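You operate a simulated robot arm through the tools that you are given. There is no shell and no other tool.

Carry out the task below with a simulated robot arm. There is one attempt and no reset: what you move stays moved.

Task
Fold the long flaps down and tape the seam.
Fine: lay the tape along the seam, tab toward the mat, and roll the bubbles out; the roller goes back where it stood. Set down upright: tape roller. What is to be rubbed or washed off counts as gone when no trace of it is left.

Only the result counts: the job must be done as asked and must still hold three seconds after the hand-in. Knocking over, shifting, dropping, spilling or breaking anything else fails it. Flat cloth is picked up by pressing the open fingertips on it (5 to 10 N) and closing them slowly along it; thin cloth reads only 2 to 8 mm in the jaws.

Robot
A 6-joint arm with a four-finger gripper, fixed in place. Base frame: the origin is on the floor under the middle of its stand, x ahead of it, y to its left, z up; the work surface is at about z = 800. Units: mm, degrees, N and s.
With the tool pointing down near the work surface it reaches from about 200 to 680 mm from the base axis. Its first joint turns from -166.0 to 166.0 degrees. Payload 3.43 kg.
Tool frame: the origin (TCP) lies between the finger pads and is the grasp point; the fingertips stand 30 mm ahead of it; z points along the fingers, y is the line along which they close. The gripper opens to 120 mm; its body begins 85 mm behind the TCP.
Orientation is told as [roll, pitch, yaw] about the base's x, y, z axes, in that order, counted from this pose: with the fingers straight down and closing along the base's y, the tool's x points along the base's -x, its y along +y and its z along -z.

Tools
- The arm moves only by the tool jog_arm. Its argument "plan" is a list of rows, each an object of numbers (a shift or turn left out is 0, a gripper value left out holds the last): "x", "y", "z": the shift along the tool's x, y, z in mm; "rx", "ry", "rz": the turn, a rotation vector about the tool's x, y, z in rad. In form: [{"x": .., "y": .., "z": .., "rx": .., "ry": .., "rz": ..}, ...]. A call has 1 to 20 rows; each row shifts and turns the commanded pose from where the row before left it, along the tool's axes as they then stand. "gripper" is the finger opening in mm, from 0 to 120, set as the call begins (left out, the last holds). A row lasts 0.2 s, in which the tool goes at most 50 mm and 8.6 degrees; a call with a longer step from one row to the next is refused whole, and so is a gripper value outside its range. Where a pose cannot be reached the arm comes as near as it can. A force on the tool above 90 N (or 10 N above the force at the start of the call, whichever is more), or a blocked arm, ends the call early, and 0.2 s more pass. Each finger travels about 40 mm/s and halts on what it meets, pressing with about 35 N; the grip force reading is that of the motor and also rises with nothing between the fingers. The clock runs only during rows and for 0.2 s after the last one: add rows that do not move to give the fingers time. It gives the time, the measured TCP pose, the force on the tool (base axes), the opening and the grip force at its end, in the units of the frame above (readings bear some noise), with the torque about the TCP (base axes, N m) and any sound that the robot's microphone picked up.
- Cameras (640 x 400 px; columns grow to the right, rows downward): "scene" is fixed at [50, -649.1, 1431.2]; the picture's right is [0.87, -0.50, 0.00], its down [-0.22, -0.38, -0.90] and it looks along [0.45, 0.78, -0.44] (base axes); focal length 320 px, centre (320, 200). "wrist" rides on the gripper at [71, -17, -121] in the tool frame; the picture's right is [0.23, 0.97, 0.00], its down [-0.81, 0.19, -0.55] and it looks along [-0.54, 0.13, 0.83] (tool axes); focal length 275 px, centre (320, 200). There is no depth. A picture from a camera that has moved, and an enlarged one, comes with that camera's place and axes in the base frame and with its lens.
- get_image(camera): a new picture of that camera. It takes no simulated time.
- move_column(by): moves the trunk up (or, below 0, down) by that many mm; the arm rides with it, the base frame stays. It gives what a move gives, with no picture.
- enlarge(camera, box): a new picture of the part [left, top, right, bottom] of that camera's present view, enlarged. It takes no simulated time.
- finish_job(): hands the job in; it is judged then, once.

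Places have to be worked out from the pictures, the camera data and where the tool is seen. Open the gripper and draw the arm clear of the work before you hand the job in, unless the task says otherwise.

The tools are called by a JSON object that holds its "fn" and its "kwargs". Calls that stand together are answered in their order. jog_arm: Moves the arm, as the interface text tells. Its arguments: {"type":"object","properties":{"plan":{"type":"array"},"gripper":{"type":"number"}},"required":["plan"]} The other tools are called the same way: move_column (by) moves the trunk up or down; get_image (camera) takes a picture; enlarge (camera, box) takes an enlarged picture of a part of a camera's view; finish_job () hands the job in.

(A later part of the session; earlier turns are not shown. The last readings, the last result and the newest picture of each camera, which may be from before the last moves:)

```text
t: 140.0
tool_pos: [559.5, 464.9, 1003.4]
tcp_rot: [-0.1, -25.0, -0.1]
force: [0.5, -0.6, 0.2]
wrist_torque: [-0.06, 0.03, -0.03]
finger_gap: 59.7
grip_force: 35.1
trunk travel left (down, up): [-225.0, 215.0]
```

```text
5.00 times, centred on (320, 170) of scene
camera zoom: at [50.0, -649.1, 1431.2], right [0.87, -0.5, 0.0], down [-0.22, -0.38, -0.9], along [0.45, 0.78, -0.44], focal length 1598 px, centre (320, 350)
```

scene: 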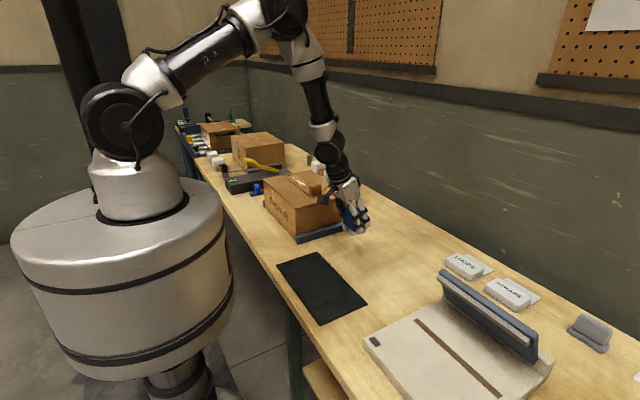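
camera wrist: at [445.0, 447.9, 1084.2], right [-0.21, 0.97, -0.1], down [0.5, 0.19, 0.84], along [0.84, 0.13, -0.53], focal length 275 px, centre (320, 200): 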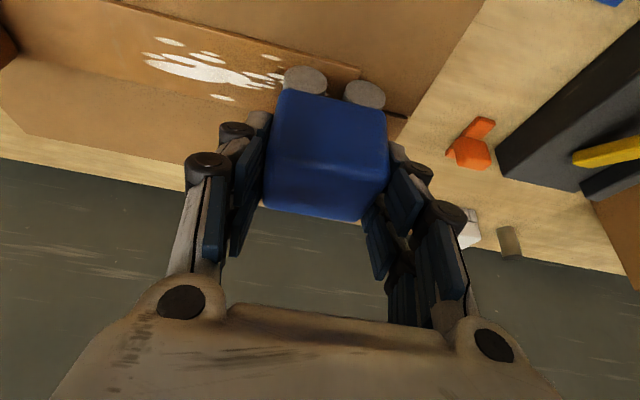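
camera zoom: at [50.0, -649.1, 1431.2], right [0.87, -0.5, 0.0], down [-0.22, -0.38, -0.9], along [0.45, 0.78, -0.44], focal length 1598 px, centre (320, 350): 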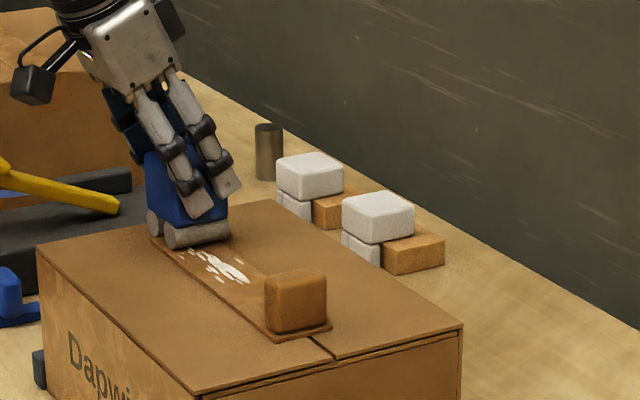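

The grip is now clear of the wheels. I press down about 3 mm and roll 15 mm toward −y as a test.

{"fn": "jog_arm", "kwargs": {"plan": [{"x": 0.6, "z": 1.4}, {"x": 0.6, "z": 1.3}, {}]}}

{"fn": "jog_arm", "kwargs": {"plan": [{"y": -3}, {"y": -4}, {"y": -4}, {"y": -4}, {}]}}

{"fn": "get_image", "kwargs": {"camera": "wrist"}}

{"fn": "enlarge", "kwargs": {"camera": "scene", "box": [280, 130, 360, 210]}}

```text
t: 140.8
tool_pos: [560.5, 466.1, 1003.4]
tcp_rot: [0.0, -25.2, 0.1]
force: [-1.7, -1.4, 11.4]
wrist_torque: [-0.31, 0.18, -0.02]
finger_gap: 59.7
grip_force: 34.9
trunk travel left (down, up): [-225.0, 215.0]
```

```text
t: 142.0
tool_pos: [561.1, 451.1, 1004.4]
tcp_rot: [0.0, -25.2, 0.0]
force: [1.6, 5.6, 15.1]
wrist_torque: [0.18, 0.04, -0.01]
finger_gap: 59.4
grip_force: 35.0
trunk travel left (down, up): [-225.0, 215.0]
```

```text
taken
camera wrist: at [445.4, 433.0, 1083.2], right [-0.21, 0.97, -0.1], down [0.5, 0.19, 0.85], along [0.84, 0.13, -0.53], focal length 275 px, centre (320, 200)
```

wrist: 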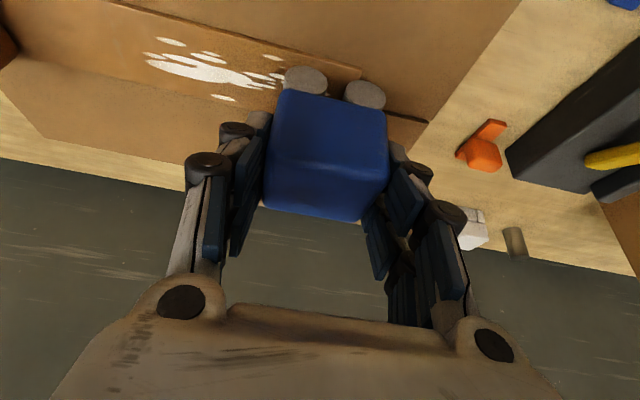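

```text
5.00 times, centred on (320, 170) of scene
camera zoom: at [50.0, -649.1, 1431.2], right [0.87, -0.5, 0.0], down [-0.22, -0.38, -0.9], along [0.45, 0.78, -0.44], focal length 1598 px, centre (320, 350)
```

zoom: 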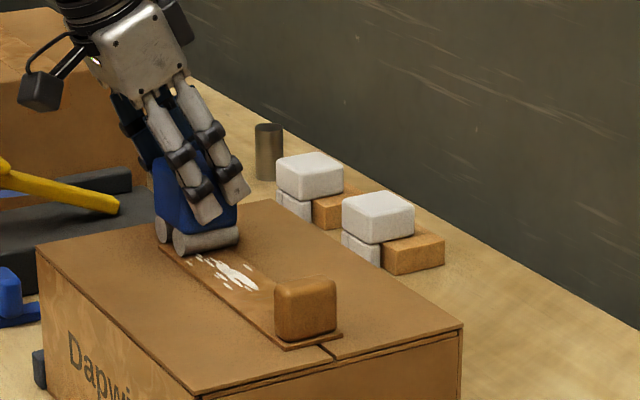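

Still dragged, so the wheels are effectively rigid and the outcome depends on the friction balance. I lighten the load to a few newtons, so the tape's grip on the box dominates, and try rolling back toward +y.

{"fn": "jog_arm", "kwargs": {"plan": [{"x": -0.5, "z": -1.1}, {"x": -0.45, "z": -1}, {}]}}

```text
t: 142.8
tool_pos: [560.2, 450.1, 1004.9]
tcp_rot: [-0.3, -24.9, 0.0]
force: [2.9, 0.3, 9.4]
wrist_torque: [0.05, -0.26, -0.02]
finger_gap: 59.7
grip_force: 35.5
trunk travel left (down, up): [-225.0, 215.0]
```

{"fn": "jog_arm", "kwargs": {"plan": [{"x": -0.5, "z": -1.1}, {}]}}

{"fn": "enlarge", "kwargs": {"camera": "scene", "box": [280, 140, 340, 200]}}

```text
t: 143.4
tool_pos: [558.4, 450.4, 1005.0]
tcp_rot: [-0.3, -24.8, 0.1]
force: [0.2, -0.3, 0.2]
wrist_torque: [-0.03, 0.01, -0.02]
finger_gap: 59.7
grip_force: 35.3
trunk travel left (down, up): [-225.0, 215.0]
```

```text
6.67 times, centred on (310, 170) of scene
camera zoom: at [50.0, -649.1, 1431.2], right [0.87, -0.5, 0.0], down [-0.22, -0.38, -0.9], along [0.45, 0.78, -0.44], focal length 2131 px, centre (387, 400)
```

zoom: 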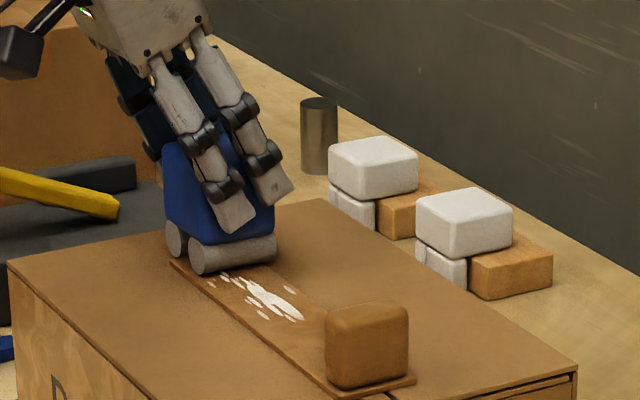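

Net load is now about 2.5 N, the roller's own weight. I roll 15 mm toward −y over the bubbles and see whether the tape stays.

{"fn": "jog_arm", "kwargs": {"plan": [{"y": -3}, {"y": -4}, {"y": -4}, {"y": -4}, {}]}}

{"fn": "enlarge", "kwargs": {"camera": "scene", "box": [280, 140, 340, 200]}}

{"fn": "get_image", "kwargs": {"camera": "wrist"}}

```text
t: 144.6
tool_pos: [560.1, 435.0, 1005.6]
tcp_rot: [-0.1, -25.0, 0.0]
force: [0.2, -0.2, 1.0]
wrist_torque: [0.01, 0.01, 0.0]
finger_gap: 59.9
grip_force: 35.1
trunk travel left (down, up): [-225.0, 215.0]
```

```text
6.67 times, centred on (310, 170) of scene
camera zoom: at [50.0, -649.1, 1431.2], right [0.87, -0.5, 0.0], down [-0.22, -0.38, -0.9], along [0.45, 0.78, -0.44], focal length 2131 px, centre (387, 400)
```

zoom: 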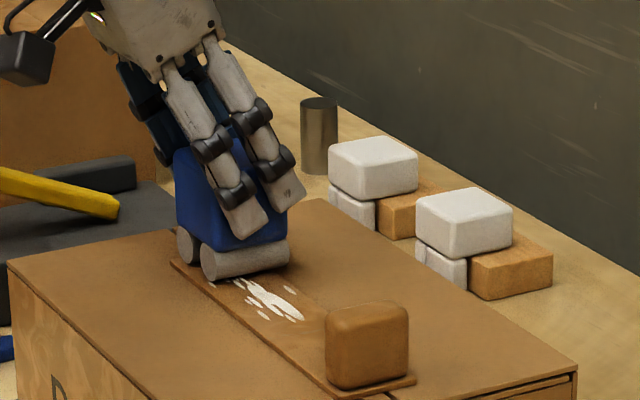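

```text
taken
camera wrist: at [445.3, 417.5, 1085.4], right [-0.21, 0.97, -0.1], down [0.5, 0.19, 0.84], along [0.84, 0.13, -0.53], focal length 275 px, centre (320, 200)
```

wrist: 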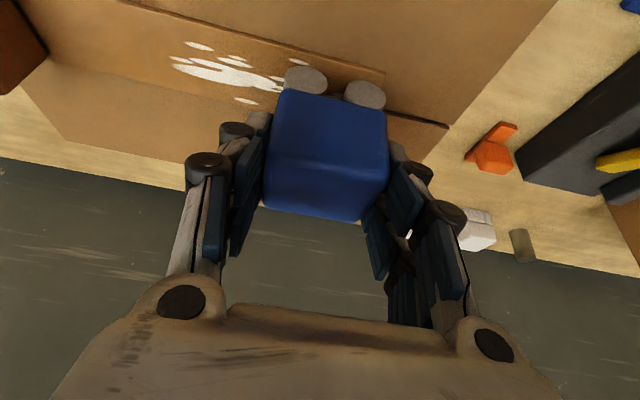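

The tape stayed in place and the roller moved over it without drag, so light pressure works. I continue rolling toward −y over the whole bubble area.

{"fn": "jog_arm", "kwargs": {"plan": [{"y": -4}, {"y": -7}, {"y": -8}, {"y": -8}, {"y": -8}, {"y": -8}, {"y": -8}, {"y": -8}, {"y": -8}, {"y": -8}, {"y": -6}, {}]}}

{"fn": "get_image", "kwargs": {"camera": "wrist"}}

{"fn": "enlarge", "kwargs": {"camera": "scene", "box": [270, 140, 350, 210]}}

```text
t: 147.2
tool_pos: [560.8, 354.6, 1004.5]
tcp_rot: [-0.1, -25.0, 0.0]
force: [-0.2, 0.1, -2.1]
wrist_torque: [0.0, 0.04, -0.02]
finger_gap: 59.7
grip_force: 34.6
trunk travel left (down, up): [-225.0, 215.0]
```

```text
taken
camera wrist: at [445.5, 336.5, 1085.6], right [-0.21, 0.97, -0.1], down [0.5, 0.19, 0.84], along [0.84, 0.13, -0.53], focal length 275 px, centre (320, 200)
```

wrist: 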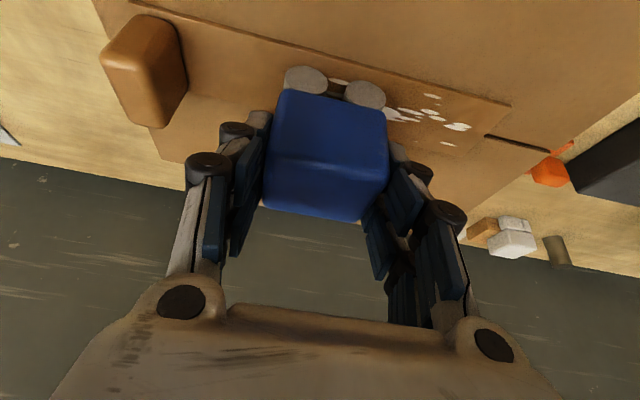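

```text
5.71 times, centred on (310, 175) of scene
camera zoom: at [50.0, -649.1, 1431.2], right [0.87, -0.5, 0.0], down [-0.22, -0.38, -0.9], along [0.45, 0.78, -0.44], focal length 1826 px, centre (377, 343)
```

zoom: 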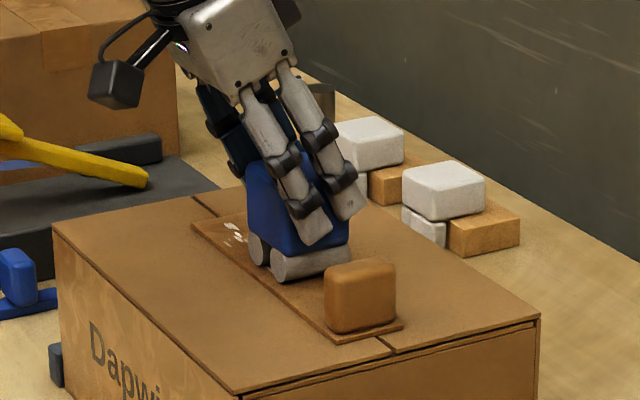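

Contact was lost partway (reading −2 N), so most bubbles remain. I zoom in on the remaining pattern to see whether the part rolled in contact was cleared.

{"fn": "enlarge", "kwargs": {"camera": "wrist", "box": [370, 70, 530, 170]}}

{"fn": "enlarge", "kwargs": {"camera": "scene", "box": [290, 160, 330, 195]}}

```text
4.00 times, centred on (450, 120) of wrist
camera zoom: at [445.5, 336.5, 1085.6], right [-0.21, 0.97, -0.1], down [0.5, 0.19, 0.84], along [0.84, 0.13, -0.53], focal length 1101 px, centre (-200, 520)
```

zoom: 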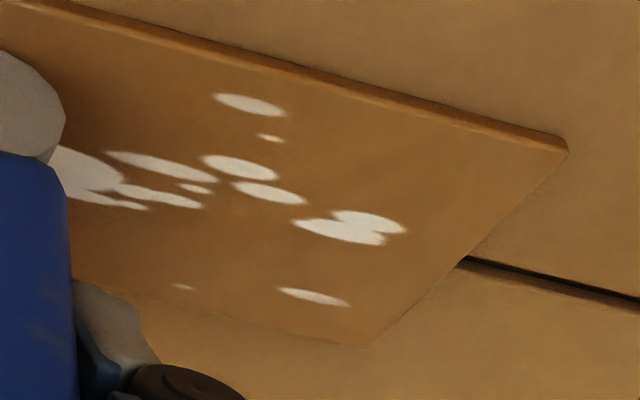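

```text
11.43 times, centred on (310, 178) of scene
camera zoom: at [50.0, -649.1, 1431.2], right [0.87, -0.5, 0.0], down [-0.22, -0.38, -0.9], along [0.45, 0.78, -0.44], focal length 3652 px, centre (434, 457)
```

zoom: 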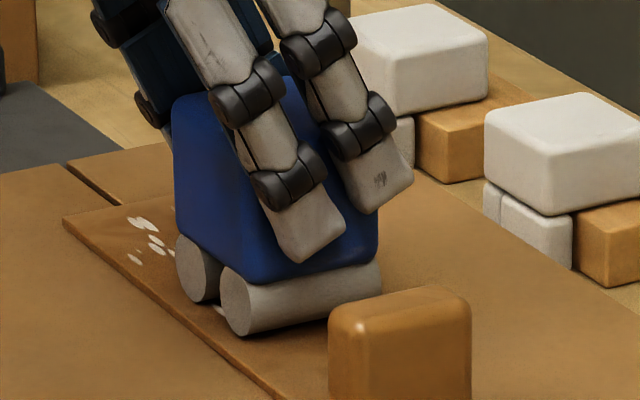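

The pattern is unchanged, so light contact removes nothing. I lower to a moderate load (about 6 N net) here and roll toward +y. The tape sits about 15 mm low in y, so a little drag that way would be harmless.

{"fn": "jog_arm", "kwargs": {"plan": [{"x": 0.3, "z": 0.65}, {}]}}

{"fn": "jog_arm", "kwargs": {"plan": [{"x": 0.3, "z": 0.65}, {}]}}

```text
t: 147.8
tool_pos: [561.3, 353.7, 1005.1]
tcp_rot: [-0.1, -25.1, 0.0]
force: [0.1, -0.9, 1.0]
wrist_torque: [-0.01, 0.0, -0.01]
finger_gap: 59.7
grip_force: 34.7
trunk travel left (down, up): [-225.0, 215.0]
```

```text
t: 148.4
tool_pos: [559.6, 354.0, 1005.5]
tcp_rot: [-0.1, -25.0, 0.0]
force: [1.3, -2.1, 2.6]
wrist_torque: [0.0, -0.06, -0.01]
finger_gap: 59.7
grip_force: 34.7
trunk travel left (down, up): [-225.0, 215.0]
```

Net load ≈5 N. I roll 40 mm toward +y and compare.

{"fn": "jog_arm", "kwargs": {"plan": [{"y": 4}, {"y": 6}, {"y": 6}, {"y": 6}, {"y": 6}, {"y": 6}, {"y": 6}, {}]}}

{"fn": "get_image", "kwargs": {"camera": "wrist"}}

{"fn": "enlarge", "kwargs": {"camera": "scene", "box": [270, 140, 350, 210]}}

```text
t: 150.2
tool_pos: [560.1, 392.9, 1006.2]
tcp_rot: [-0.1, -25.0, -0.1]
force: [0.5, -4.1, 6.2]
wrist_torque: [-0.07, 0.01, 0.01]
finger_gap: 59.6
grip_force: 34.5
trunk travel left (down, up): [-225.0, 215.0]
```

```text
taken
camera wrist: at [444.5, 376.3, 1084.6], right [-0.21, 0.97, -0.1], down [0.5, 0.19, 0.84], along [0.84, 0.13, -0.53], focal length 275 px, centre (320, 200)
```

wrist: 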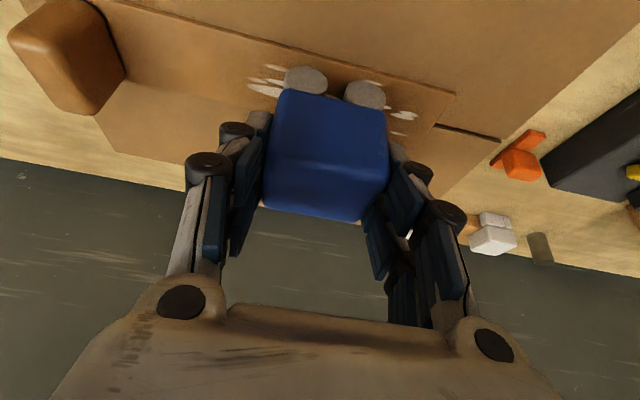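

```text
5.71 times, centred on (310, 175) of scene
camera zoom: at [50.0, -649.1, 1431.2], right [0.87, -0.5, 0.0], down [-0.22, -0.38, -0.9], along [0.45, 0.78, -0.44], focal length 1826 px, centre (377, 343)
```

zoom: 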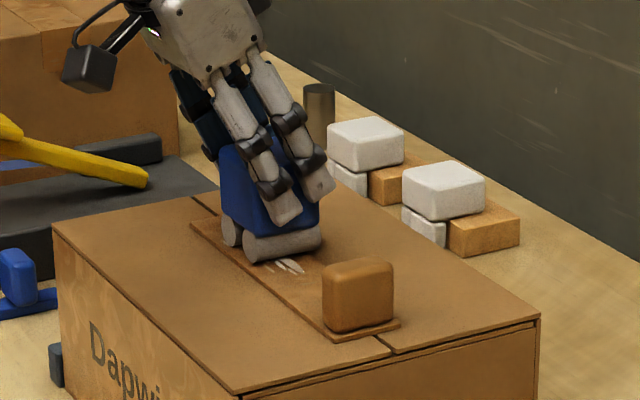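

It works: at 5–8 N the tape stays and the bubbles under the wheels are being erased. I continue rolling toward +y.

{"fn": "jog_arm", "kwargs": {"plan": [{"y": 4}, {"y": 6}, {"y": 6}, {"y": 6}, {"y": 6}, {"y": 6}, {"y": 6}, {}]}}

{"fn": "get_image", "kwargs": {"camera": "wrist"}}

{"fn": "enlarge", "kwargs": {"camera": "scene", "box": [270, 140, 350, 210]}}

```text
t: 152.0
tool_pos: [560.0, 434.5, 1006.2]
tcp_rot: [-0.1, -25.0, 0.0]
force: [0.3, -2.0, 3.1]
wrist_torque: [-0.01, 0.04, 0.02]
finger_gap: 59.8
grip_force: 35.1
trunk travel left (down, up): [-225.0, 215.0]
```

```text
taken
camera wrist: at [445.1, 417.2, 1084.8], right [-0.21, 0.97, -0.1], down [0.5, 0.19, 0.84], along [0.84, 0.13, -0.53], focal length 275 px, centre (320, 200)
```

wrist: 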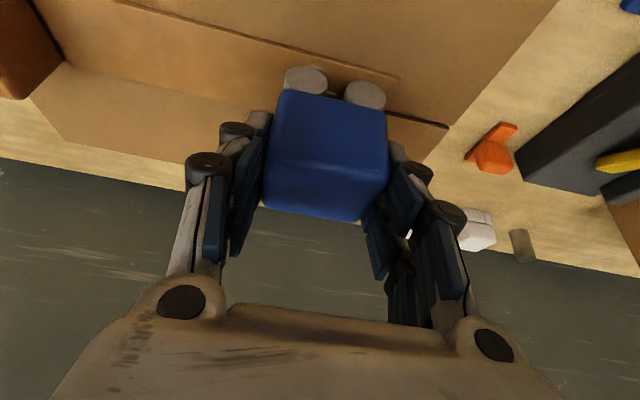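

```text
5.71 times, centred on (310, 175) of scene
camera zoom: at [50.0, -649.1, 1431.2], right [0.87, -0.5, 0.0], down [-0.22, -0.38, -0.9], along [0.45, 0.78, -0.44], focal length 1826 px, centre (377, 343)
```

zoom: 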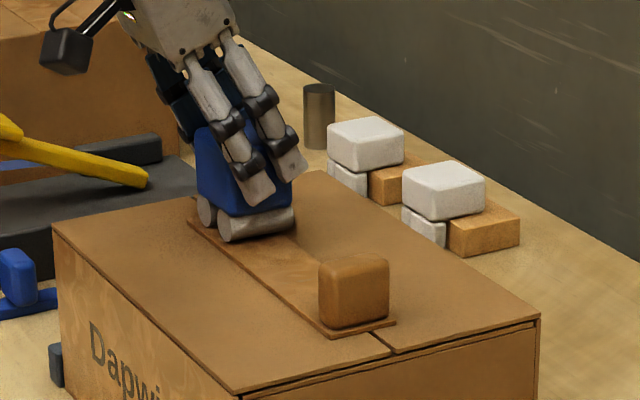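

The cluster is gone behind the roller. I continue to the end of the tape.

{"fn": "jog_arm", "kwargs": {"plan": [{"y": 4}, {"y": 6}, {"y": 6}, {"y": 6}, {"y": 6}, {"y": 6}, {}]}}

{"fn": "get_image", "kwargs": {"camera": "wrist"}}

{"fn": "enlarge", "kwargs": {"camera": "scene", "box": [270, 140, 350, 210]}}

```text
t: 153.6
tool_pos: [561.4, 468.4, 1005.9]
tcp_rot: [-0.2, -25.0, 0.1]
force: [0.7, -1.9, 0.8]
wrist_torque: [-0.13, 0.0, -0.01]
finger_gap: 59.6
grip_force: 34.9
trunk travel left (down, up): [-225.0, 215.0]
```

```text
taken
camera wrist: at [445.4, 450.4, 1084.3], right [-0.21, 0.97, -0.1], down [0.5, 0.19, 0.84], along [0.84, 0.13, -0.53], focal length 275 px, centre (320, 200)
```

wrist: 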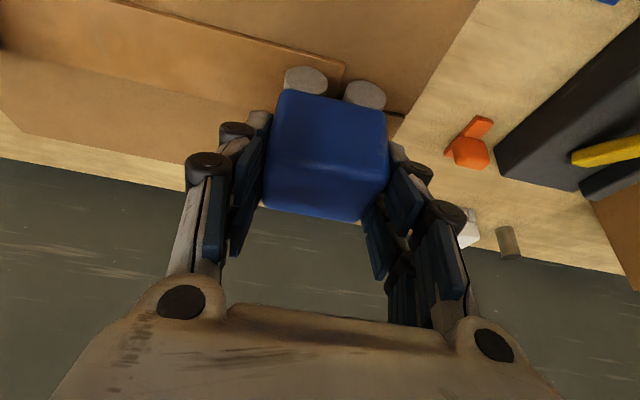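

```text
5.71 times, centred on (310, 175) of scene
camera zoom: at [50.0, -649.1, 1431.2], right [0.87, -0.5, 0.0], down [-0.22, -0.38, -0.9], along [0.45, 0.78, -0.44], focal length 1826 px, centre (377, 343)
```

zoom: 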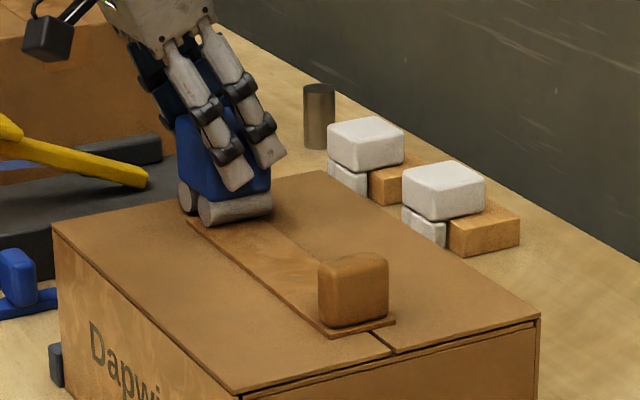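

The tape looks clean. I lift the roller straight up and inspect the tape for any trace and for its position.

{"fn": "jog_arm", "kwargs": {"plan": [{"x": -2.1, "z": -4.5}, {"x": -6.3, "z": -13.6}, {"x": -8.5, "z": -18.1}, {"x": -8.5, "z": -18.1}, {"y": -10}, {}]}}

{"fn": "get_image", "kwargs": {"camera": "wrist"}}

{"fn": "enlarge", "kwargs": {"camera": "wrist", "box": [100, 0, 420, 130]}}

{"fn": "enlarge", "kwargs": {"camera": "scene", "box": [290, 160, 350, 210]}}

```text
t: 155.0
tool_pos: [560.6, 460.0, 1063.8]
tcp_rot: [-0.2, -25.1, -0.1]
force: [0.5, 0.1, -2.3]
wrist_torque: [-0.02, 0.02, -0.01]
finger_gap: 59.5
grip_force: 34.5
trunk travel left (down, up): [-225.0, 215.0]
```

```text
taken
camera wrist: at [445.4, 441.7, 1144.0], right [-0.21, 0.97, -0.1], down [0.5, 0.19, 0.84], along [0.84, 0.13, -0.53], focal length 275 px, centre (320, 200)
```

wrist: 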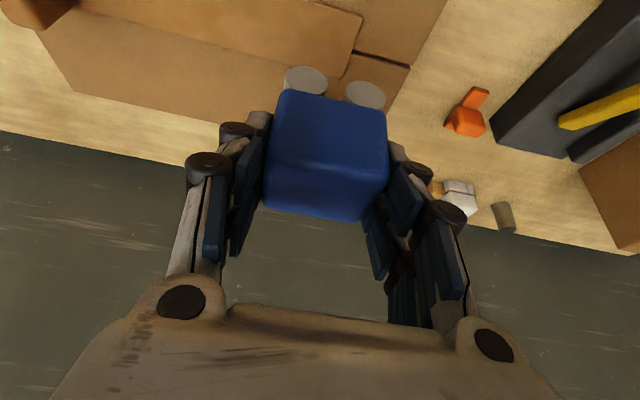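

```text
2.00 times, centred on (260, 65) of wrist
camera zoom: at [445.4, 441.7, 1144.0], right [-0.21, 0.97, -0.1], down [0.5, 0.19, 0.84], along [0.84, 0.13, -0.53], focal length 551 px, centre (440, 470)
```

zoom: 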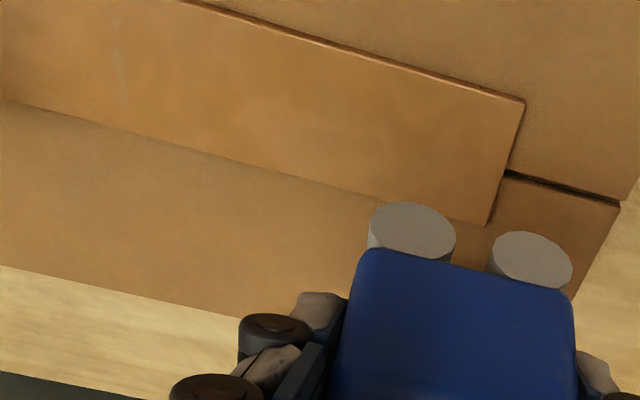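

```text
8.00 times, centred on (320, 185) of scene
camera zoom: at [50.0, -649.1, 1431.2], right [0.87, -0.5, 0.0], down [-0.22, -0.38, -0.9], along [0.45, 0.78, -0.44], focal length 2557 px, centre (320, 320)
```

zoom: 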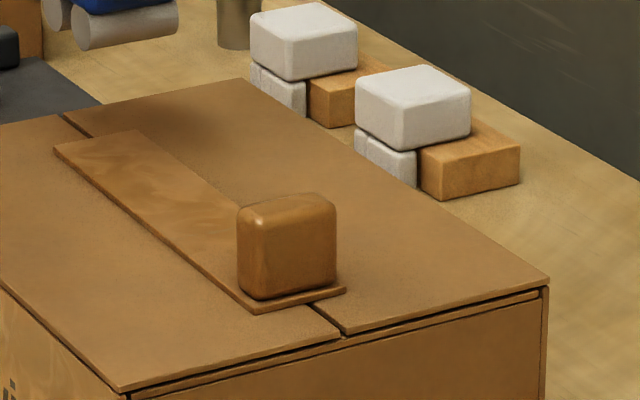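

All the bubbles appear gone, and the tape lies on the seam (y≈259–481, centre x≈564, parallel). To return the roller without the singular tilt near y≈0, I'll set it down briefly on the flat near flap, straighten the hand there, and re-grip vertically. I move above (494,385) and lower.

{"fn": "jog_arm", "kwargs": {"plan": [{"x": 12.1, "y": -15, "z": -5.63}, {"x": 12.1, "y": -15, "z": -5.63}, {"x": 12.1, "y": -15, "z": -5.63}, {"x": 12.1, "y": -15, "z": -5.63}, {"x": 12.1, "y": -15, "z": -5.63}, {}]}}

{"fn": "jog_arm", "kwargs": {"plan": [{"x": 7.6, "z": 16.3}, {"x": 7.6, "z": 16.3}, {"x": 5, "z": 10.8}, {"x": 2.1, "z": 4.5}, {}]}}

{"fn": "get_image", "kwargs": {"camera": "wrist"}}

{"fn": "enlarge", "kwargs": {"camera": "scene", "box": [250, 130, 350, 230]}}

```text
t: 156.4
tool_pos: [493.7, 385.0, 1064.2]
tcp_rot: [-0.2, -25.1, 0.1]
force: [-0.2, 0.3, -2.3]
wrist_torque: [0.02, 0.01, -0.01]
finger_gap: 59.5
grip_force: 34.6
trunk travel left (down, up): [-225.0, 215.0]
```

```text
t: 157.6
tool_pos: [494.3, 384.5, 1011.0]
tcp_rot: [-0.1, -25.0, 0.0]
force: [0.0, -0.4, -1.4]
wrist_torque: [-0.01, -0.02, 0.0]
finger_gap: 59.7
grip_force: 34.6
trunk travel left (down, up): [-225.0, 215.0]
```

```text
taken
camera wrist: at [378.9, 366.0, 1090.6], right [-0.21, 0.97, -0.1], down [0.5, 0.19, 0.84], along [0.84, 0.13, -0.53], focal length 275 px, centre (320, 200)
```

wrist: 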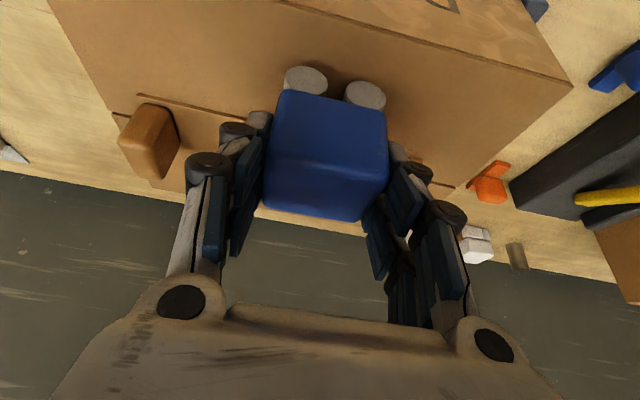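

```text
4.00 times, centred on (300, 180) of scene
camera zoom: at [50.0, -649.1, 1431.2], right [0.87, -0.5, 0.0], down [-0.22, -0.38, -0.9], along [0.45, 0.78, -0.44], focal length 1278 px, centre (400, 280)
```

zoom: 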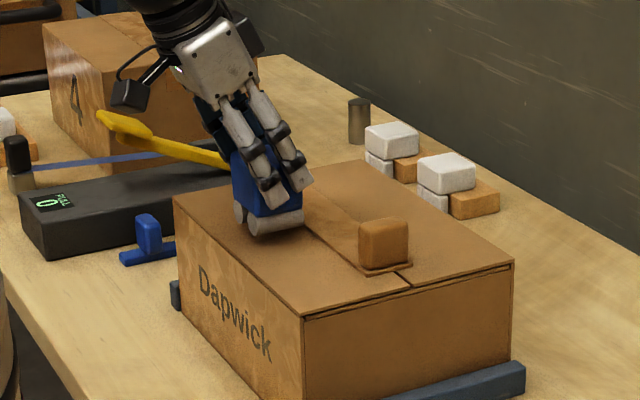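

The roller is over the near flap, clear of the tape. I lower in small steps to light contact.

{"fn": "jog_arm", "kwargs": {"plan": [{"x": 1.27, "z": 2.7}, {"x": 1.27, "z": 2.7}, {}]}}

{"fn": "jog_arm", "kwargs": {"plan": [{"x": 0.85, "z": 1.8}, {}]}}

{"fn": "jog_arm", "kwargs": {"plan": [{"x": 0.85, "z": 1.8}, {}]}}

```text
t: 158.4
tool_pos: [494.1, 383.3, 1005.3]
tcp_rot: [-0.1, -25.1, 0.0]
force: [-0.6, 0.2, -3.0]
wrist_torque: [0.0, 0.02, 0.01]
finger_gap: 59.4
grip_force: 34.9
trunk travel left (down, up): [-225.0, 215.0]
```

```text
t: 159.0
tool_pos: [495.4, 383.3, 1004.7]
tcp_rot: [-0.1, -25.0, 0.0]
force: [-1.2, -0.1, -2.4]
wrist_torque: [0.01, -0.01, -0.03]
finger_gap: 59.7
grip_force: 35.0
trunk travel left (down, up): [-225.0, 215.0]
```

```text
t: 159.6
tool_pos: [494.4, 382.8, 1001.3]
tcp_rot: [-0.1, -25.0, -0.1]
force: [0.5, -1.1, -1.9]
wrist_torque: [-0.02, 0.01, 0.0]
finger_gap: 59.5
grip_force: 34.9
trunk travel left (down, up): [-225.0, 215.0]
```

Still hanging; I continue down 1 mm at a time.

{"fn": "jog_arm", "kwargs": {"plan": [{"x": 0.5, "z": 1.08}, {}]}}

{"fn": "jog_arm", "kwargs": {"plan": [{"x": 0.5, "z": 1.08}, {}]}}

{"fn": "jog_arm", "kwargs": {"plan": [{"x": 0.42, "z": 0.9}, {}]}}

```text
t: 160.2
tool_pos: [494.3, 383.0, 1002.1]
tcp_rot: [-0.1, -25.1, 0.1]
force: [-0.2, -0.9, 5.0]
wrist_torque: [0.13, 0.21, 0.01]
finger_gap: 59.7
grip_force: 34.9
trunk travel left (down, up): [-225.0, 215.0]
```

```text
t: 160.8
tool_pos: [494.7, 383.9, 1002.2]
tcp_rot: [0.0, -25.1, 0.0]
force: [-0.3, -1.3, 15.3]
wrist_torque: [0.15, 0.36, 0.03]
finger_gap: 59.9
grip_force: 35.4
trunk travel left (down, up): [-225.0, 215.0]
```

```text
t: 161.4
tool_pos: [494.4, 382.1, 1000.8]
tcp_rot: [0.1, -25.2, -0.1]
force: [1.9, 0.1, 22.1]
wrist_torque: [0.32, 0.33, -0.05]
finger_gap: 59.6
grip_force: 34.9
trunk travel left (down, up): [-225.0, 215.0]
```

Contact made, slightly too firm (22 N). I ease off to a few newtons, then open.

{"fn": "jog_arm", "kwargs": {"plan": [{"x": -0.6, "z": -1.3}, {"x": -0.5, "z": -1.1}, {}]}}

```text
t: 162.2
tool_pos: [493.8, 382.3, 1000.5]
tcp_rot: [-0.2, -24.8, 0.1]
force: [2.5, 3.0, 6.0]
wrist_torque: [0.29, -0.29, -0.02]
finger_gap: 59.5
grip_force: 35.0
trunk travel left (down, up): [-225.0, 215.0]
```

{"fn": "jog_arm", "kwargs": {"plan": [{}, {}, {}, {}], "gripper": 95}}

{"fn": "get_image", "kwargs": {"camera": "wrist"}}

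{"fn": "enlarge", "kwargs": {"camera": "scene", "box": [260, 140, 340, 220]}}

```text
t: 163.2
tool_pos: [495.3, 382.7, 1003.1]
tcp_rot: [-0.1, -25.0, 0.0]
force: [0.5, -0.2, 0.2]
wrist_torque: [0.01, -0.02, -0.02]
finger_gap: 94.9
grip_force: 0.1
trunk travel left (down, up): [-225.0, 215.0]
```

```text
taken
camera wrist: at [379.2, 365.2, 1081.1], right [-0.21, 0.97, -0.1], down [0.5, 0.19, 0.84], along [0.84, 0.13, -0.53], focal length 275 px, centre (320, 200)
```

wrist: 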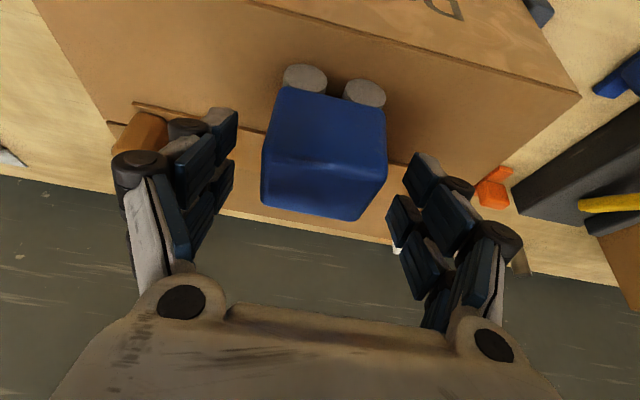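

```text
5.00 times, centred on (300, 180) of scene
camera zoom: at [50.0, -649.1, 1431.2], right [0.87, -0.5, 0.0], down [-0.22, -0.38, -0.9], along [0.45, 0.78, -0.44], focal length 1598 px, centre (420, 300)
```

zoom: 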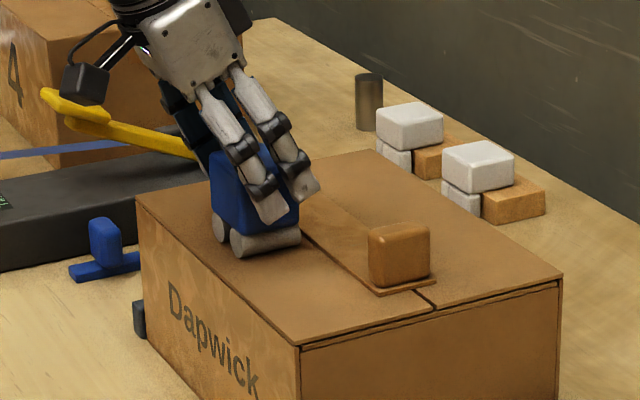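

The roller stands on the flap. I straighten the hand to vertical around it, lower 8 mm and grip.

{"fn": "jog_arm", "kwargs": {"plan": [{"ry": 0.109}, {"ry": 0.109}, {"ry": 0.109}, {"ry": 0.109}, {}]}}

{"fn": "get_image", "kwargs": {"camera": "wrist"}}

{"fn": "enlarge", "kwargs": {"camera": "scene", "box": [260, 140, 340, 220]}}

```text
t: 164.4
tool_pos: [494.6, 382.4, 1001.5]
tcp_rot: [-0.1, 0.1, -0.1]
force: [-0.5, -0.5, -0.4]
wrist_torque: [0.01, 0.0, 0.03]
finger_gap: 95.2
grip_force: 0.0
trunk travel left (down, up): [-225.0, 215.0]
```

```text
taken
camera wrist: at [423.3, 365.5, 1122.3], right [-0.23, 0.97, 0.0], down [0.81, 0.19, 0.55], along [0.54, 0.13, -0.83], focal length 275 px, centre (320, 200)
```

wrist: 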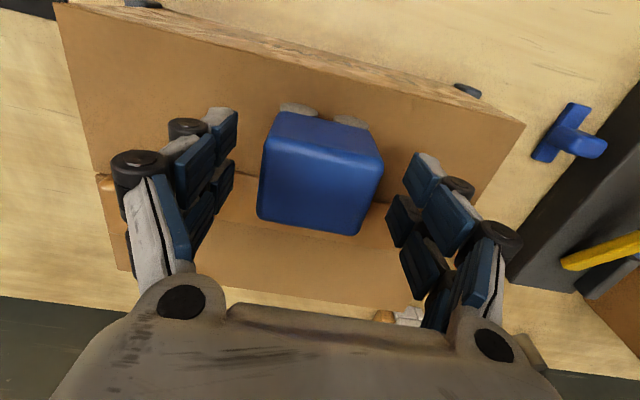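

```text
5.00 times, centred on (300, 180) of scene
camera zoom: at [50.0, -649.1, 1431.2], right [0.87, -0.5, 0.0], down [-0.22, -0.38, -0.9], along [0.45, 0.78, -0.44], focal length 1598 px, centre (420, 300)
```

zoom: 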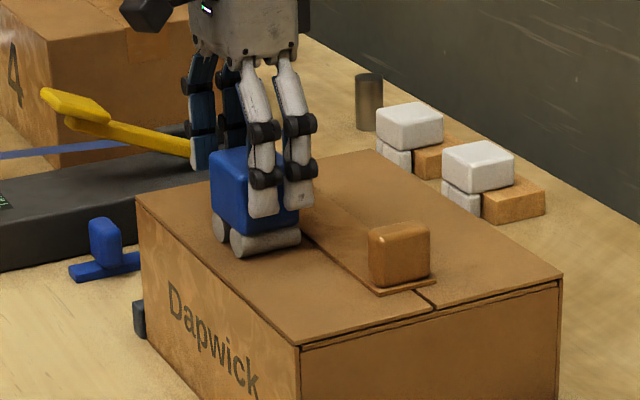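

Vertical now, with the roller between the fingers. I lower 10 mm and close.

{"fn": "jog_arm", "kwargs": {"plan": [{"z": 5}, {"z": 5}, {}]}}

{"fn": "jog_arm", "kwargs": {"plan": [{}, {}, {}, {}, {}], "gripper": 20}}

{"fn": "jog_arm", "kwargs": {"plan": [{"z": -5}, {"z": -10}, {"z": -20}, {"z": -20}, {"z": -20}, {}]}}

{"fn": "get_image", "kwargs": {"camera": "wrist"}}

{"fn": "enlarge", "kwargs": {"camera": "scene", "box": [260, 110, 360, 230]}}

```text
t: 165.2
tool_pos: [494.3, 383.9, 990.4]
tcp_rot: [-0.1, 0.0, 0.0]
force: [-0.1, 0.5, -0.3]
wrist_torque: [-0.05, -0.01, -0.01]
finger_gap: 95.1
grip_force: 0.1
trunk travel left (down, up): [-225.0, 215.0]
```

```text
t: 166.4
tool_pos: [493.2, 381.7, 991.8]
tcp_rot: [0.0, 0.1, 0.0]
force: [0.3, -1.7, 0.8]
wrist_torque: [-0.02, 0.01, 0.02]
finger_gap: 59.5
grip_force: 34.6
trunk travel left (down, up): [-225.0, 215.0]
```

```text
t: 167.8
tool_pos: [494.2, 383.4, 1065.1]
tcp_rot: [-0.1, 0.0, 0.0]
force: [0.2, 1.1, -2.4]
wrist_torque: [0.01, 0.02, 0.01]
finger_gap: 59.8
grip_force: 35.2
trunk travel left (down, up): [-225.0, 215.0]
```

```text
taken
camera wrist: at [423.3, 366.1, 1186.3], right [-0.23, 0.97, 0.0], down [0.81, 0.19, 0.55], along [0.54, 0.13, -0.83], focal length 275 px, centre (320, 200)
```

wrist: 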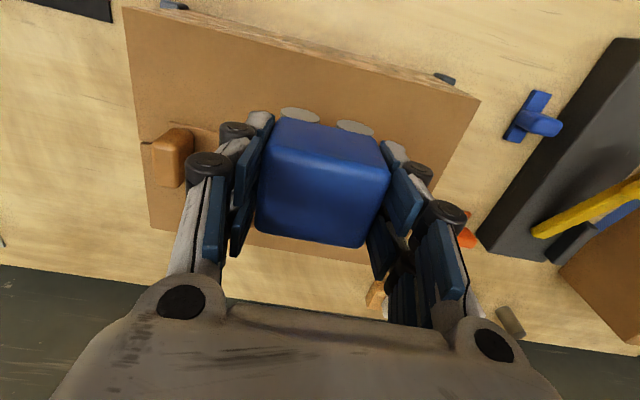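

```text
3.33 times, centred on (310, 170) of scene
camera zoom: at [50.0, -649.1, 1431.2], right [0.87, -0.5, 0.0], down [-0.22, -0.38, -0.9], along [0.45, 0.78, -0.44], focal length 1065 px, centre (353, 300)
```

zoom: 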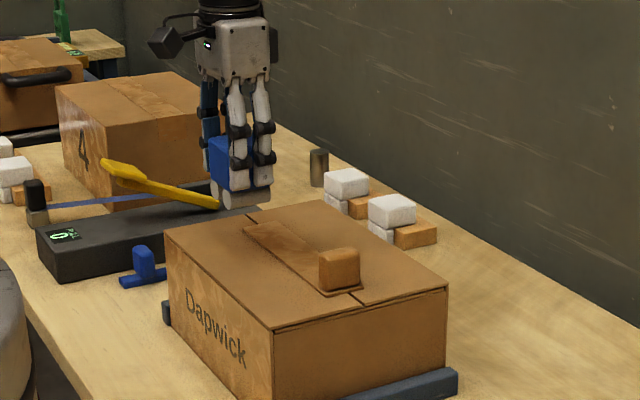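

The roller is held vertically. From here I take a close look at the whole tape for any trace of bubbles.

{"fn": "enlarge", "kwargs": {"camera": "scene", "box": [290, 168, 345, 202]}}

```text
11.64 times, centred on (318, 185) of scene
camera zoom: at [50.0, -649.1, 1431.2], right [0.87, -0.5, 0.0], down [-0.22, -0.38, -0.9], along [0.45, 0.78, -0.44], focal length 3719 px, centre (349, 374)
```

zoom: 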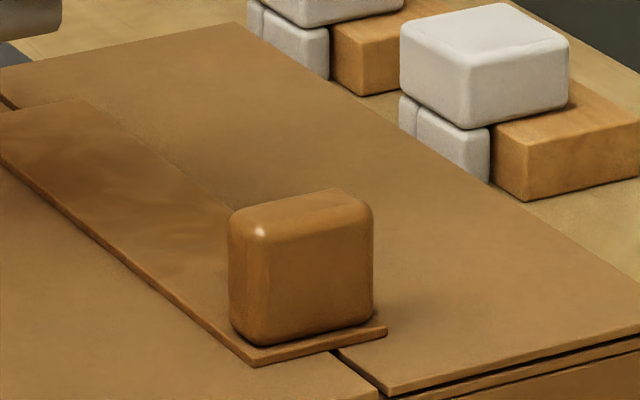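

No white is visible from here. On the way back I pause with the hand at about (440,140), so the wrist camera sees the whole tape past the fingers.

{"fn": "jog_arm", "kwargs": {"plan": [{"x": 4, "y": -20}, {"x": 8, "y": -36}, {"x": 8, "y": -36}, {"x": 8, "y": -36}, {"x": 8, "y": -36}, {"x": 8, "y": -36}, {"x": 8, "y": -36}, {}]}}

{"fn": "get_image", "kwargs": {"camera": "wrist"}}

```text
t: 169.6
tool_pos: [441.9, 146.2, 1064.6]
tcp_rot: [-0.2, 0.0, 0.0]
force: [-0.4, 0.7, -1.7]
wrist_torque: [0.01, -0.05, 0.01]
finger_gap: 59.6
grip_force: 34.9
trunk travel left (down, up): [-225.0, 215.0]
```

```text
taken
camera wrist: at [370.3, 128.0, 1185.4], right [-0.23, 0.97, 0.0], down [0.81, 0.19, 0.55], along [0.54, 0.13, -0.83], focal length 275 px, centre (320, 200)
```

wrist: 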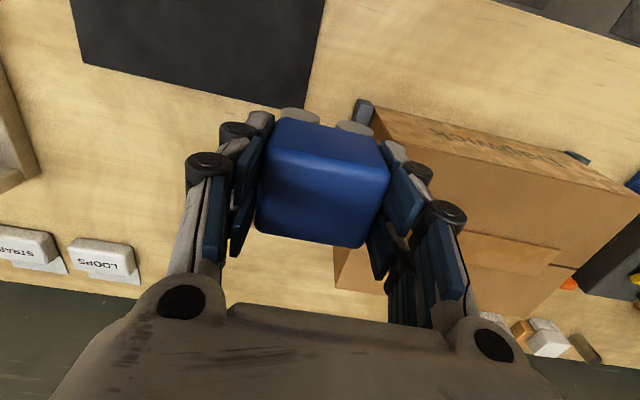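

{"fn": "enlarge", "kwargs": {"camera": "wrist", "box": [450, 210, 600, 310]}}

```text
4.00 times, centred on (525, 260) of wrist
camera zoom: at [370.3, 128.0, 1185.4], right [-0.23, 0.97, 0.0], down [0.81, 0.19, 0.55], along [0.54, 0.13, -0.83], focal length 1101 px, centre (-500, -40)
```

zoom: 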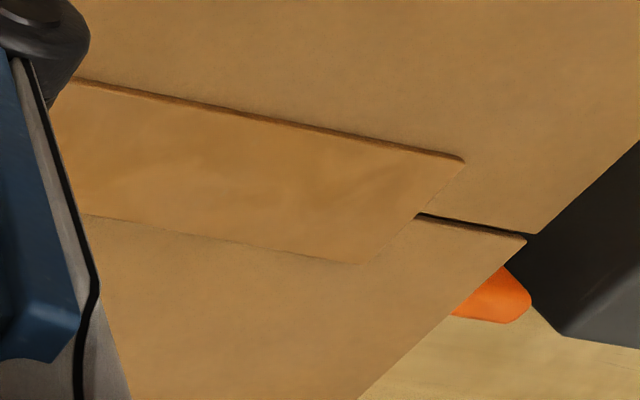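

The tape is clean and centred on the seam. Now I bring the roller to its original place, above (610,−20).

{"fn": "jog_arm", "kwargs": {"plan": [{"x": -12, "y": -12}, {"x": -21, "y": -21}, {"x": -21, "y": -21}, {"x": -21, "y": -21}, {"x": -21, "y": -21}, {"x": -21, "y": -21}, {"x": -21, "y": -21}, {"x": -21, "y": -20}, {"x": -9.3, "y": -8}, {}]}}

{"fn": "jog_arm", "kwargs": {"plan": [{"z": 25}, {"z": 25}, {"z": 25}, {"z": 25}, {"z": 25}, {"z": 25}, {"z": 25}, {"z": 12}, {}]}}

{"fn": "get_image", "kwargs": {"camera": "wrist"}}

{"fn": "enlarge", "kwargs": {"camera": "scene", "box": [330, 190, 420, 280]}}

```text
t: 171.8
tool_pos: [611.1, -19.8, 1065.9]
tcp_rot: [0.0, 0.0, -0.1]
force: [-0.3, 0.4, -2.5]
wrist_torque: [0.0, 0.02, 0.0]
finger_gap: 59.7
grip_force: 34.8
trunk travel left (down, up): [-225.0, 215.0]
```

```text
t: 173.8
tool_pos: [610.9, -18.3, 877.5]
tcp_rot: [-0.1, -0.1, -0.1]
force: [-0.4, -0.1, -1.4]
wrist_torque: [-0.01, -0.03, -0.02]
finger_gap: 59.6
grip_force: 35.2
trunk travel left (down, up): [-225.0, 215.0]
```

```text
taken
camera wrist: at [539.1, -36.4, 999.9], right [-0.23, 0.97, 0.0], down [0.81, 0.19, 0.55], along [0.54, 0.13, -0.83], focal length 275 px, centre (320, 200)
```

wrist: 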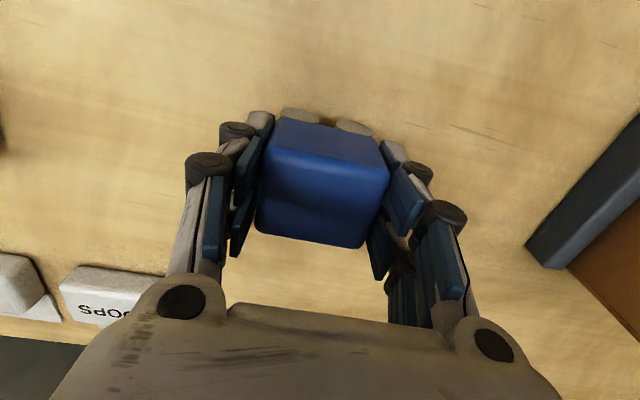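

```text
4.44 times, centred on (375, 235) of scene
camera zoom: at [50.0, -649.1, 1431.2], right [0.87, -0.5, 0.0], down [-0.22, -0.38, -0.9], along [0.45, 0.78, -0.44], focal length 1420 px, centre (76, 44)
```

zoom: 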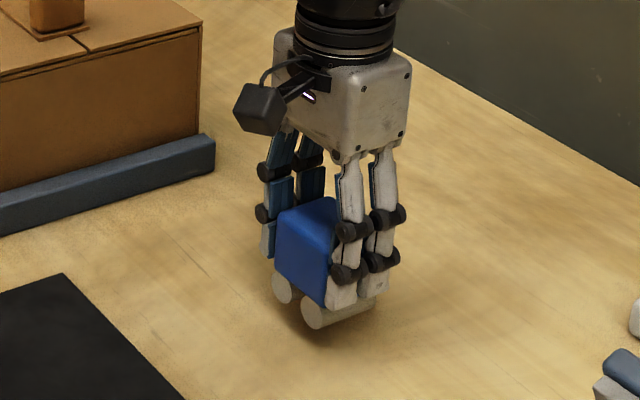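

The roller centre computes to about (613,−18.5) versus the original (610.2,−19.7). I trim by (−2.5,−1.2) and lower to just above the table.

{"fn": "jog_arm", "kwargs": {"plan": [{"x": 2.5, "y": -1.2}, {"z": 8}, {"z": 6}, {"z": 3}, {}]}}

{"fn": "jog_arm", "kwargs": {"plan": [{"z": 1.5}, {}]}}

```text
t: 175.0
tool_pos: [608.7, -19.2, 862.1]
tcp_rot: [-0.1, 0.0, 0.1]
force: [0.6, -0.5, -2.0]
wrist_torque: [-0.04, 0.03, -0.02]
finger_gap: 59.5
grip_force: 35.0
trunk travel left (down, up): [-225.0, 215.0]
```

```text
t: 175.6
tool_pos: [609.1, -21.5, 860.2]
tcp_rot: [-0.1, 0.0, -0.1]
force: [-0.5, 0.9, -2.5]
wrist_torque: [0.0, 0.01, -0.01]
finger_gap: 59.6
grip_force: 35.1
trunk travel left (down, up): [-225.0, 215.0]
```

{"fn": "jog_arm", "kwargs": {"plan": [{"z": 1.5}, {}]}}

{"fn": "enlarge", "kwargs": {"camera": "scene", "box": [340, 220, 410, 280]}}

```text
t: 176.2
tool_pos: [608.4, -19.0, 859.7]
tcp_rot: [0.0, 0.0, -0.1]
force: [0.0, -0.2, -2.3]
wrist_torque: [0.02, -0.01, 0.01]
finger_gap: 59.6
grip_force: 34.9
trunk travel left (down, up): [-225.0, 215.0]
```

```text
6.67 times, centred on (375, 250) of scene
camera zoom: at [50.0, -649.1, 1431.2], right [0.87, -0.5, 0.0], down [-0.22, -0.38, -0.9], along [0.45, 0.78, -0.44], focal length 2131 px, centre (-47, -133)
```

zoom: 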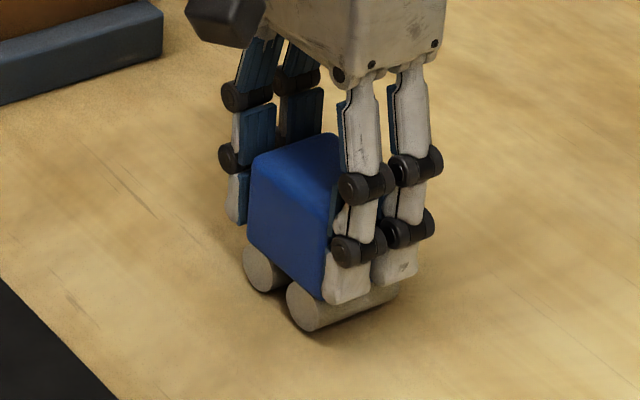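

A little further down in 1 mm steps.

{"fn": "jog_arm", "kwargs": {"plan": [{"z": 1.5}, {}]}}

{"fn": "jog_arm", "kwargs": {"plan": [{"z": 1}, {}]}}

```text
t: 176.8
tool_pos: [609.2, -20.1, 856.9]
tcp_rot: [-0.1, 0.0, 0.0]
force: [1.2, 0.4, -2.1]
wrist_torque: [0.0, 0.0, 0.03]
finger_gap: 59.9
grip_force: 35.0
trunk travel left (down, up): [-225.0, 215.0]
```

```text
t: 177.4
tool_pos: [609.2, -19.7, 856.4]
tcp_rot: [-0.1, 0.0, 0.0]
force: [-0.2, -0.4, -2.2]
wrist_torque: [0.01, 0.01, 0.01]
finger_gap: 59.8
grip_force: 34.8
trunk travel left (down, up): [-225.0, 215.0]
```

{"fn": "jog_arm", "kwargs": {"plan": [{"z": 1}, {}]}}

{"fn": "jog_arm", "kwargs": {"plan": [{"z": 0.8}, {}]}}

```text
t: 178.0
tool_pos: [608.6, -20.1, 855.6]
tcp_rot: [-0.1, 0.0, 0.0]
force: [-0.3, 2.6, 1.0]
wrist_torque: [0.08, -0.07, 0.07]
finger_gap: 59.8
grip_force: 35.4
trunk travel left (down, up): [-225.0, 215.0]
```

```text
t: 178.6
tool_pos: [609.4, -20.8, 856.0]
tcp_rot: [-0.2, -0.1, 0.0]
force: [-0.8, 2.2, 5.9]
wrist_torque: [0.15, -0.01, 0.01]
finger_gap: 59.4
grip_force: 35.1
trunk travel left (down, up): [-225.0, 215.0]
```

The roller stands on the table (about 6 N contact). I open the fingers and check its pose.

{"fn": "jog_arm", "kwargs": {"plan": [{}, {}, {}, {}, {}], "gripper": 105}}

{"fn": "get_image", "kwargs": {"camera": "wrist"}}

{"fn": "enlarge", "kwargs": {"camera": "scene", "box": [330, 220, 410, 280]}}

```text
t: 179.8
tool_pos: [608.9, -19.8, 854.9]
tcp_rot: [0.0, 0.0, 0.1]
force: [0.1, -0.1, -0.2]
wrist_torque: [0.0, 0.01, 0.01]
finger_gap: 104.8
grip_force: 0.0
trunk travel left (down, up): [-225.0, 215.0]
```

```text
taken
camera wrist: at [537.4, -38.1, 976.6], right [-0.23, 0.97, 0.0], down [0.81, 0.19, 0.55], along [0.54, 0.13, -0.83], focal length 275 px, centre (320, 200)
```

wrist: 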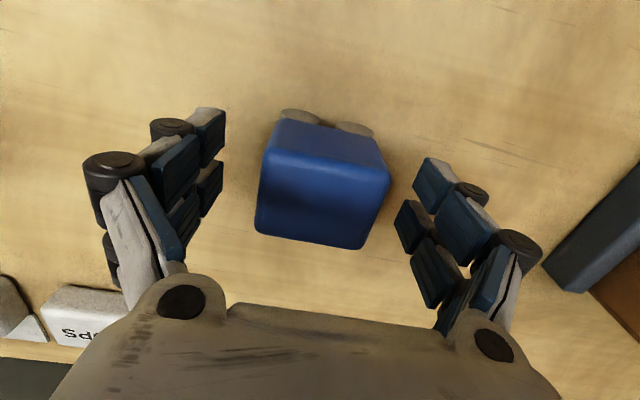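

```text
6.67 times, centred on (370, 250) of scene
camera zoom: at [50.0, -649.1, 1431.2], right [0.87, -0.5, 0.0], down [-0.22, -0.38, -0.9], along [0.45, 0.78, -0.44], focal length 2131 px, centre (-13, -133)
```

zoom: 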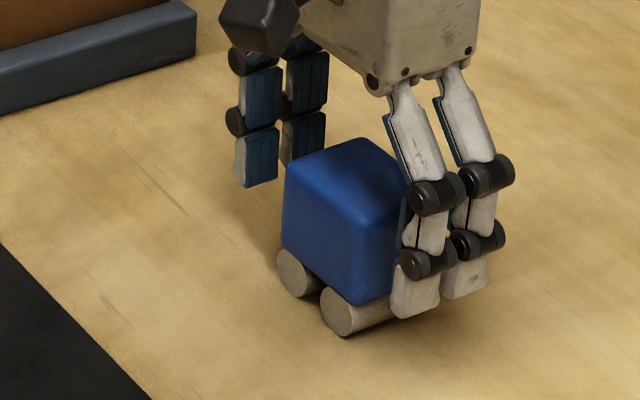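

In the same zoom as at the start, the roller's wheels are within 3 px (about 1.4 mm) of their original position. I rise straight up and move clear.

{"fn": "jog_arm", "kwargs": {"plan": [{"z": -10}, {"z": -25}, {"z": -40}, {"z": -45}, {"z": -45}, {"z": -45}, {"z": -20}, {}]}}

{"fn": "jog_arm", "kwargs": {"plan": [{"x": 30, "y": 25}, {"x": 30, "y": 30}, {"x": 30, "y": 30}, {"x": 30, "y": 30}, {"x": 30, "y": 30}, {"x": 20, "y": 30}, {"y": 30}, {}]}}

{"fn": "get_image", "kwargs": {"camera": "wrist"}}

{"fn": "get_image", "kwargs": {"camera": "scene"}}

```text
t: 181.6
tool_pos: [608.1, -19.2, 1085.4]
tcp_rot: [-0.1, 0.1, -0.1]
force: [1.1, -0.3, 0.4]
wrist_torque: [-0.02, -0.05, -0.02]
finger_gap: 105.0
grip_force: 0.1
trunk travel left (down, up): [-225.0, 215.0]
```

```text
t: 183.4
tool_pos: [435.8, 184.6, 1086.6]
tcp_rot: [-0.1, 0.0, 0.1]
force: [-0.6, -0.9, 0.8]
wrist_torque: [0.02, -0.03, 0.01]
finger_gap: 105.0
grip_force: 0.1
trunk travel left (down, up): [-225.0, 215.0]
```

```text
taken
camera wrist: at [365.7, 167.2, 1208.6], right [-0.23, 0.97, 0.0], down [0.81, 0.19, 0.55], along [0.54, 0.13, -0.83], focal length 275 px, centre (320, 200)
```

wrist: 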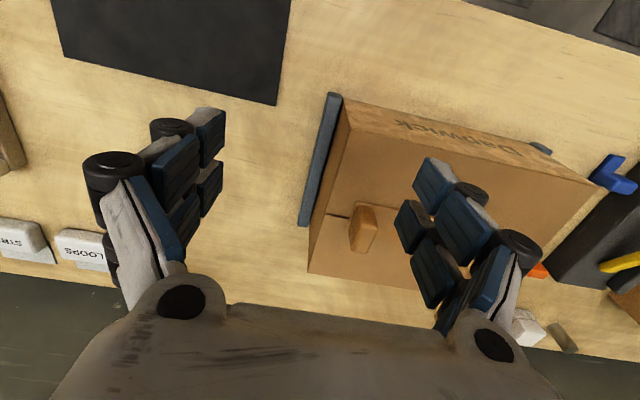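

```text
taken
```

scene: 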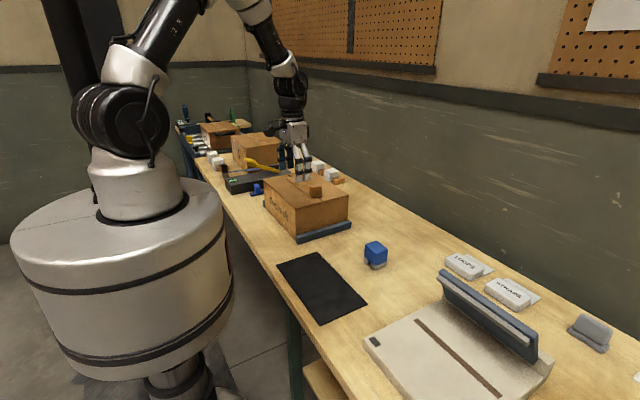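

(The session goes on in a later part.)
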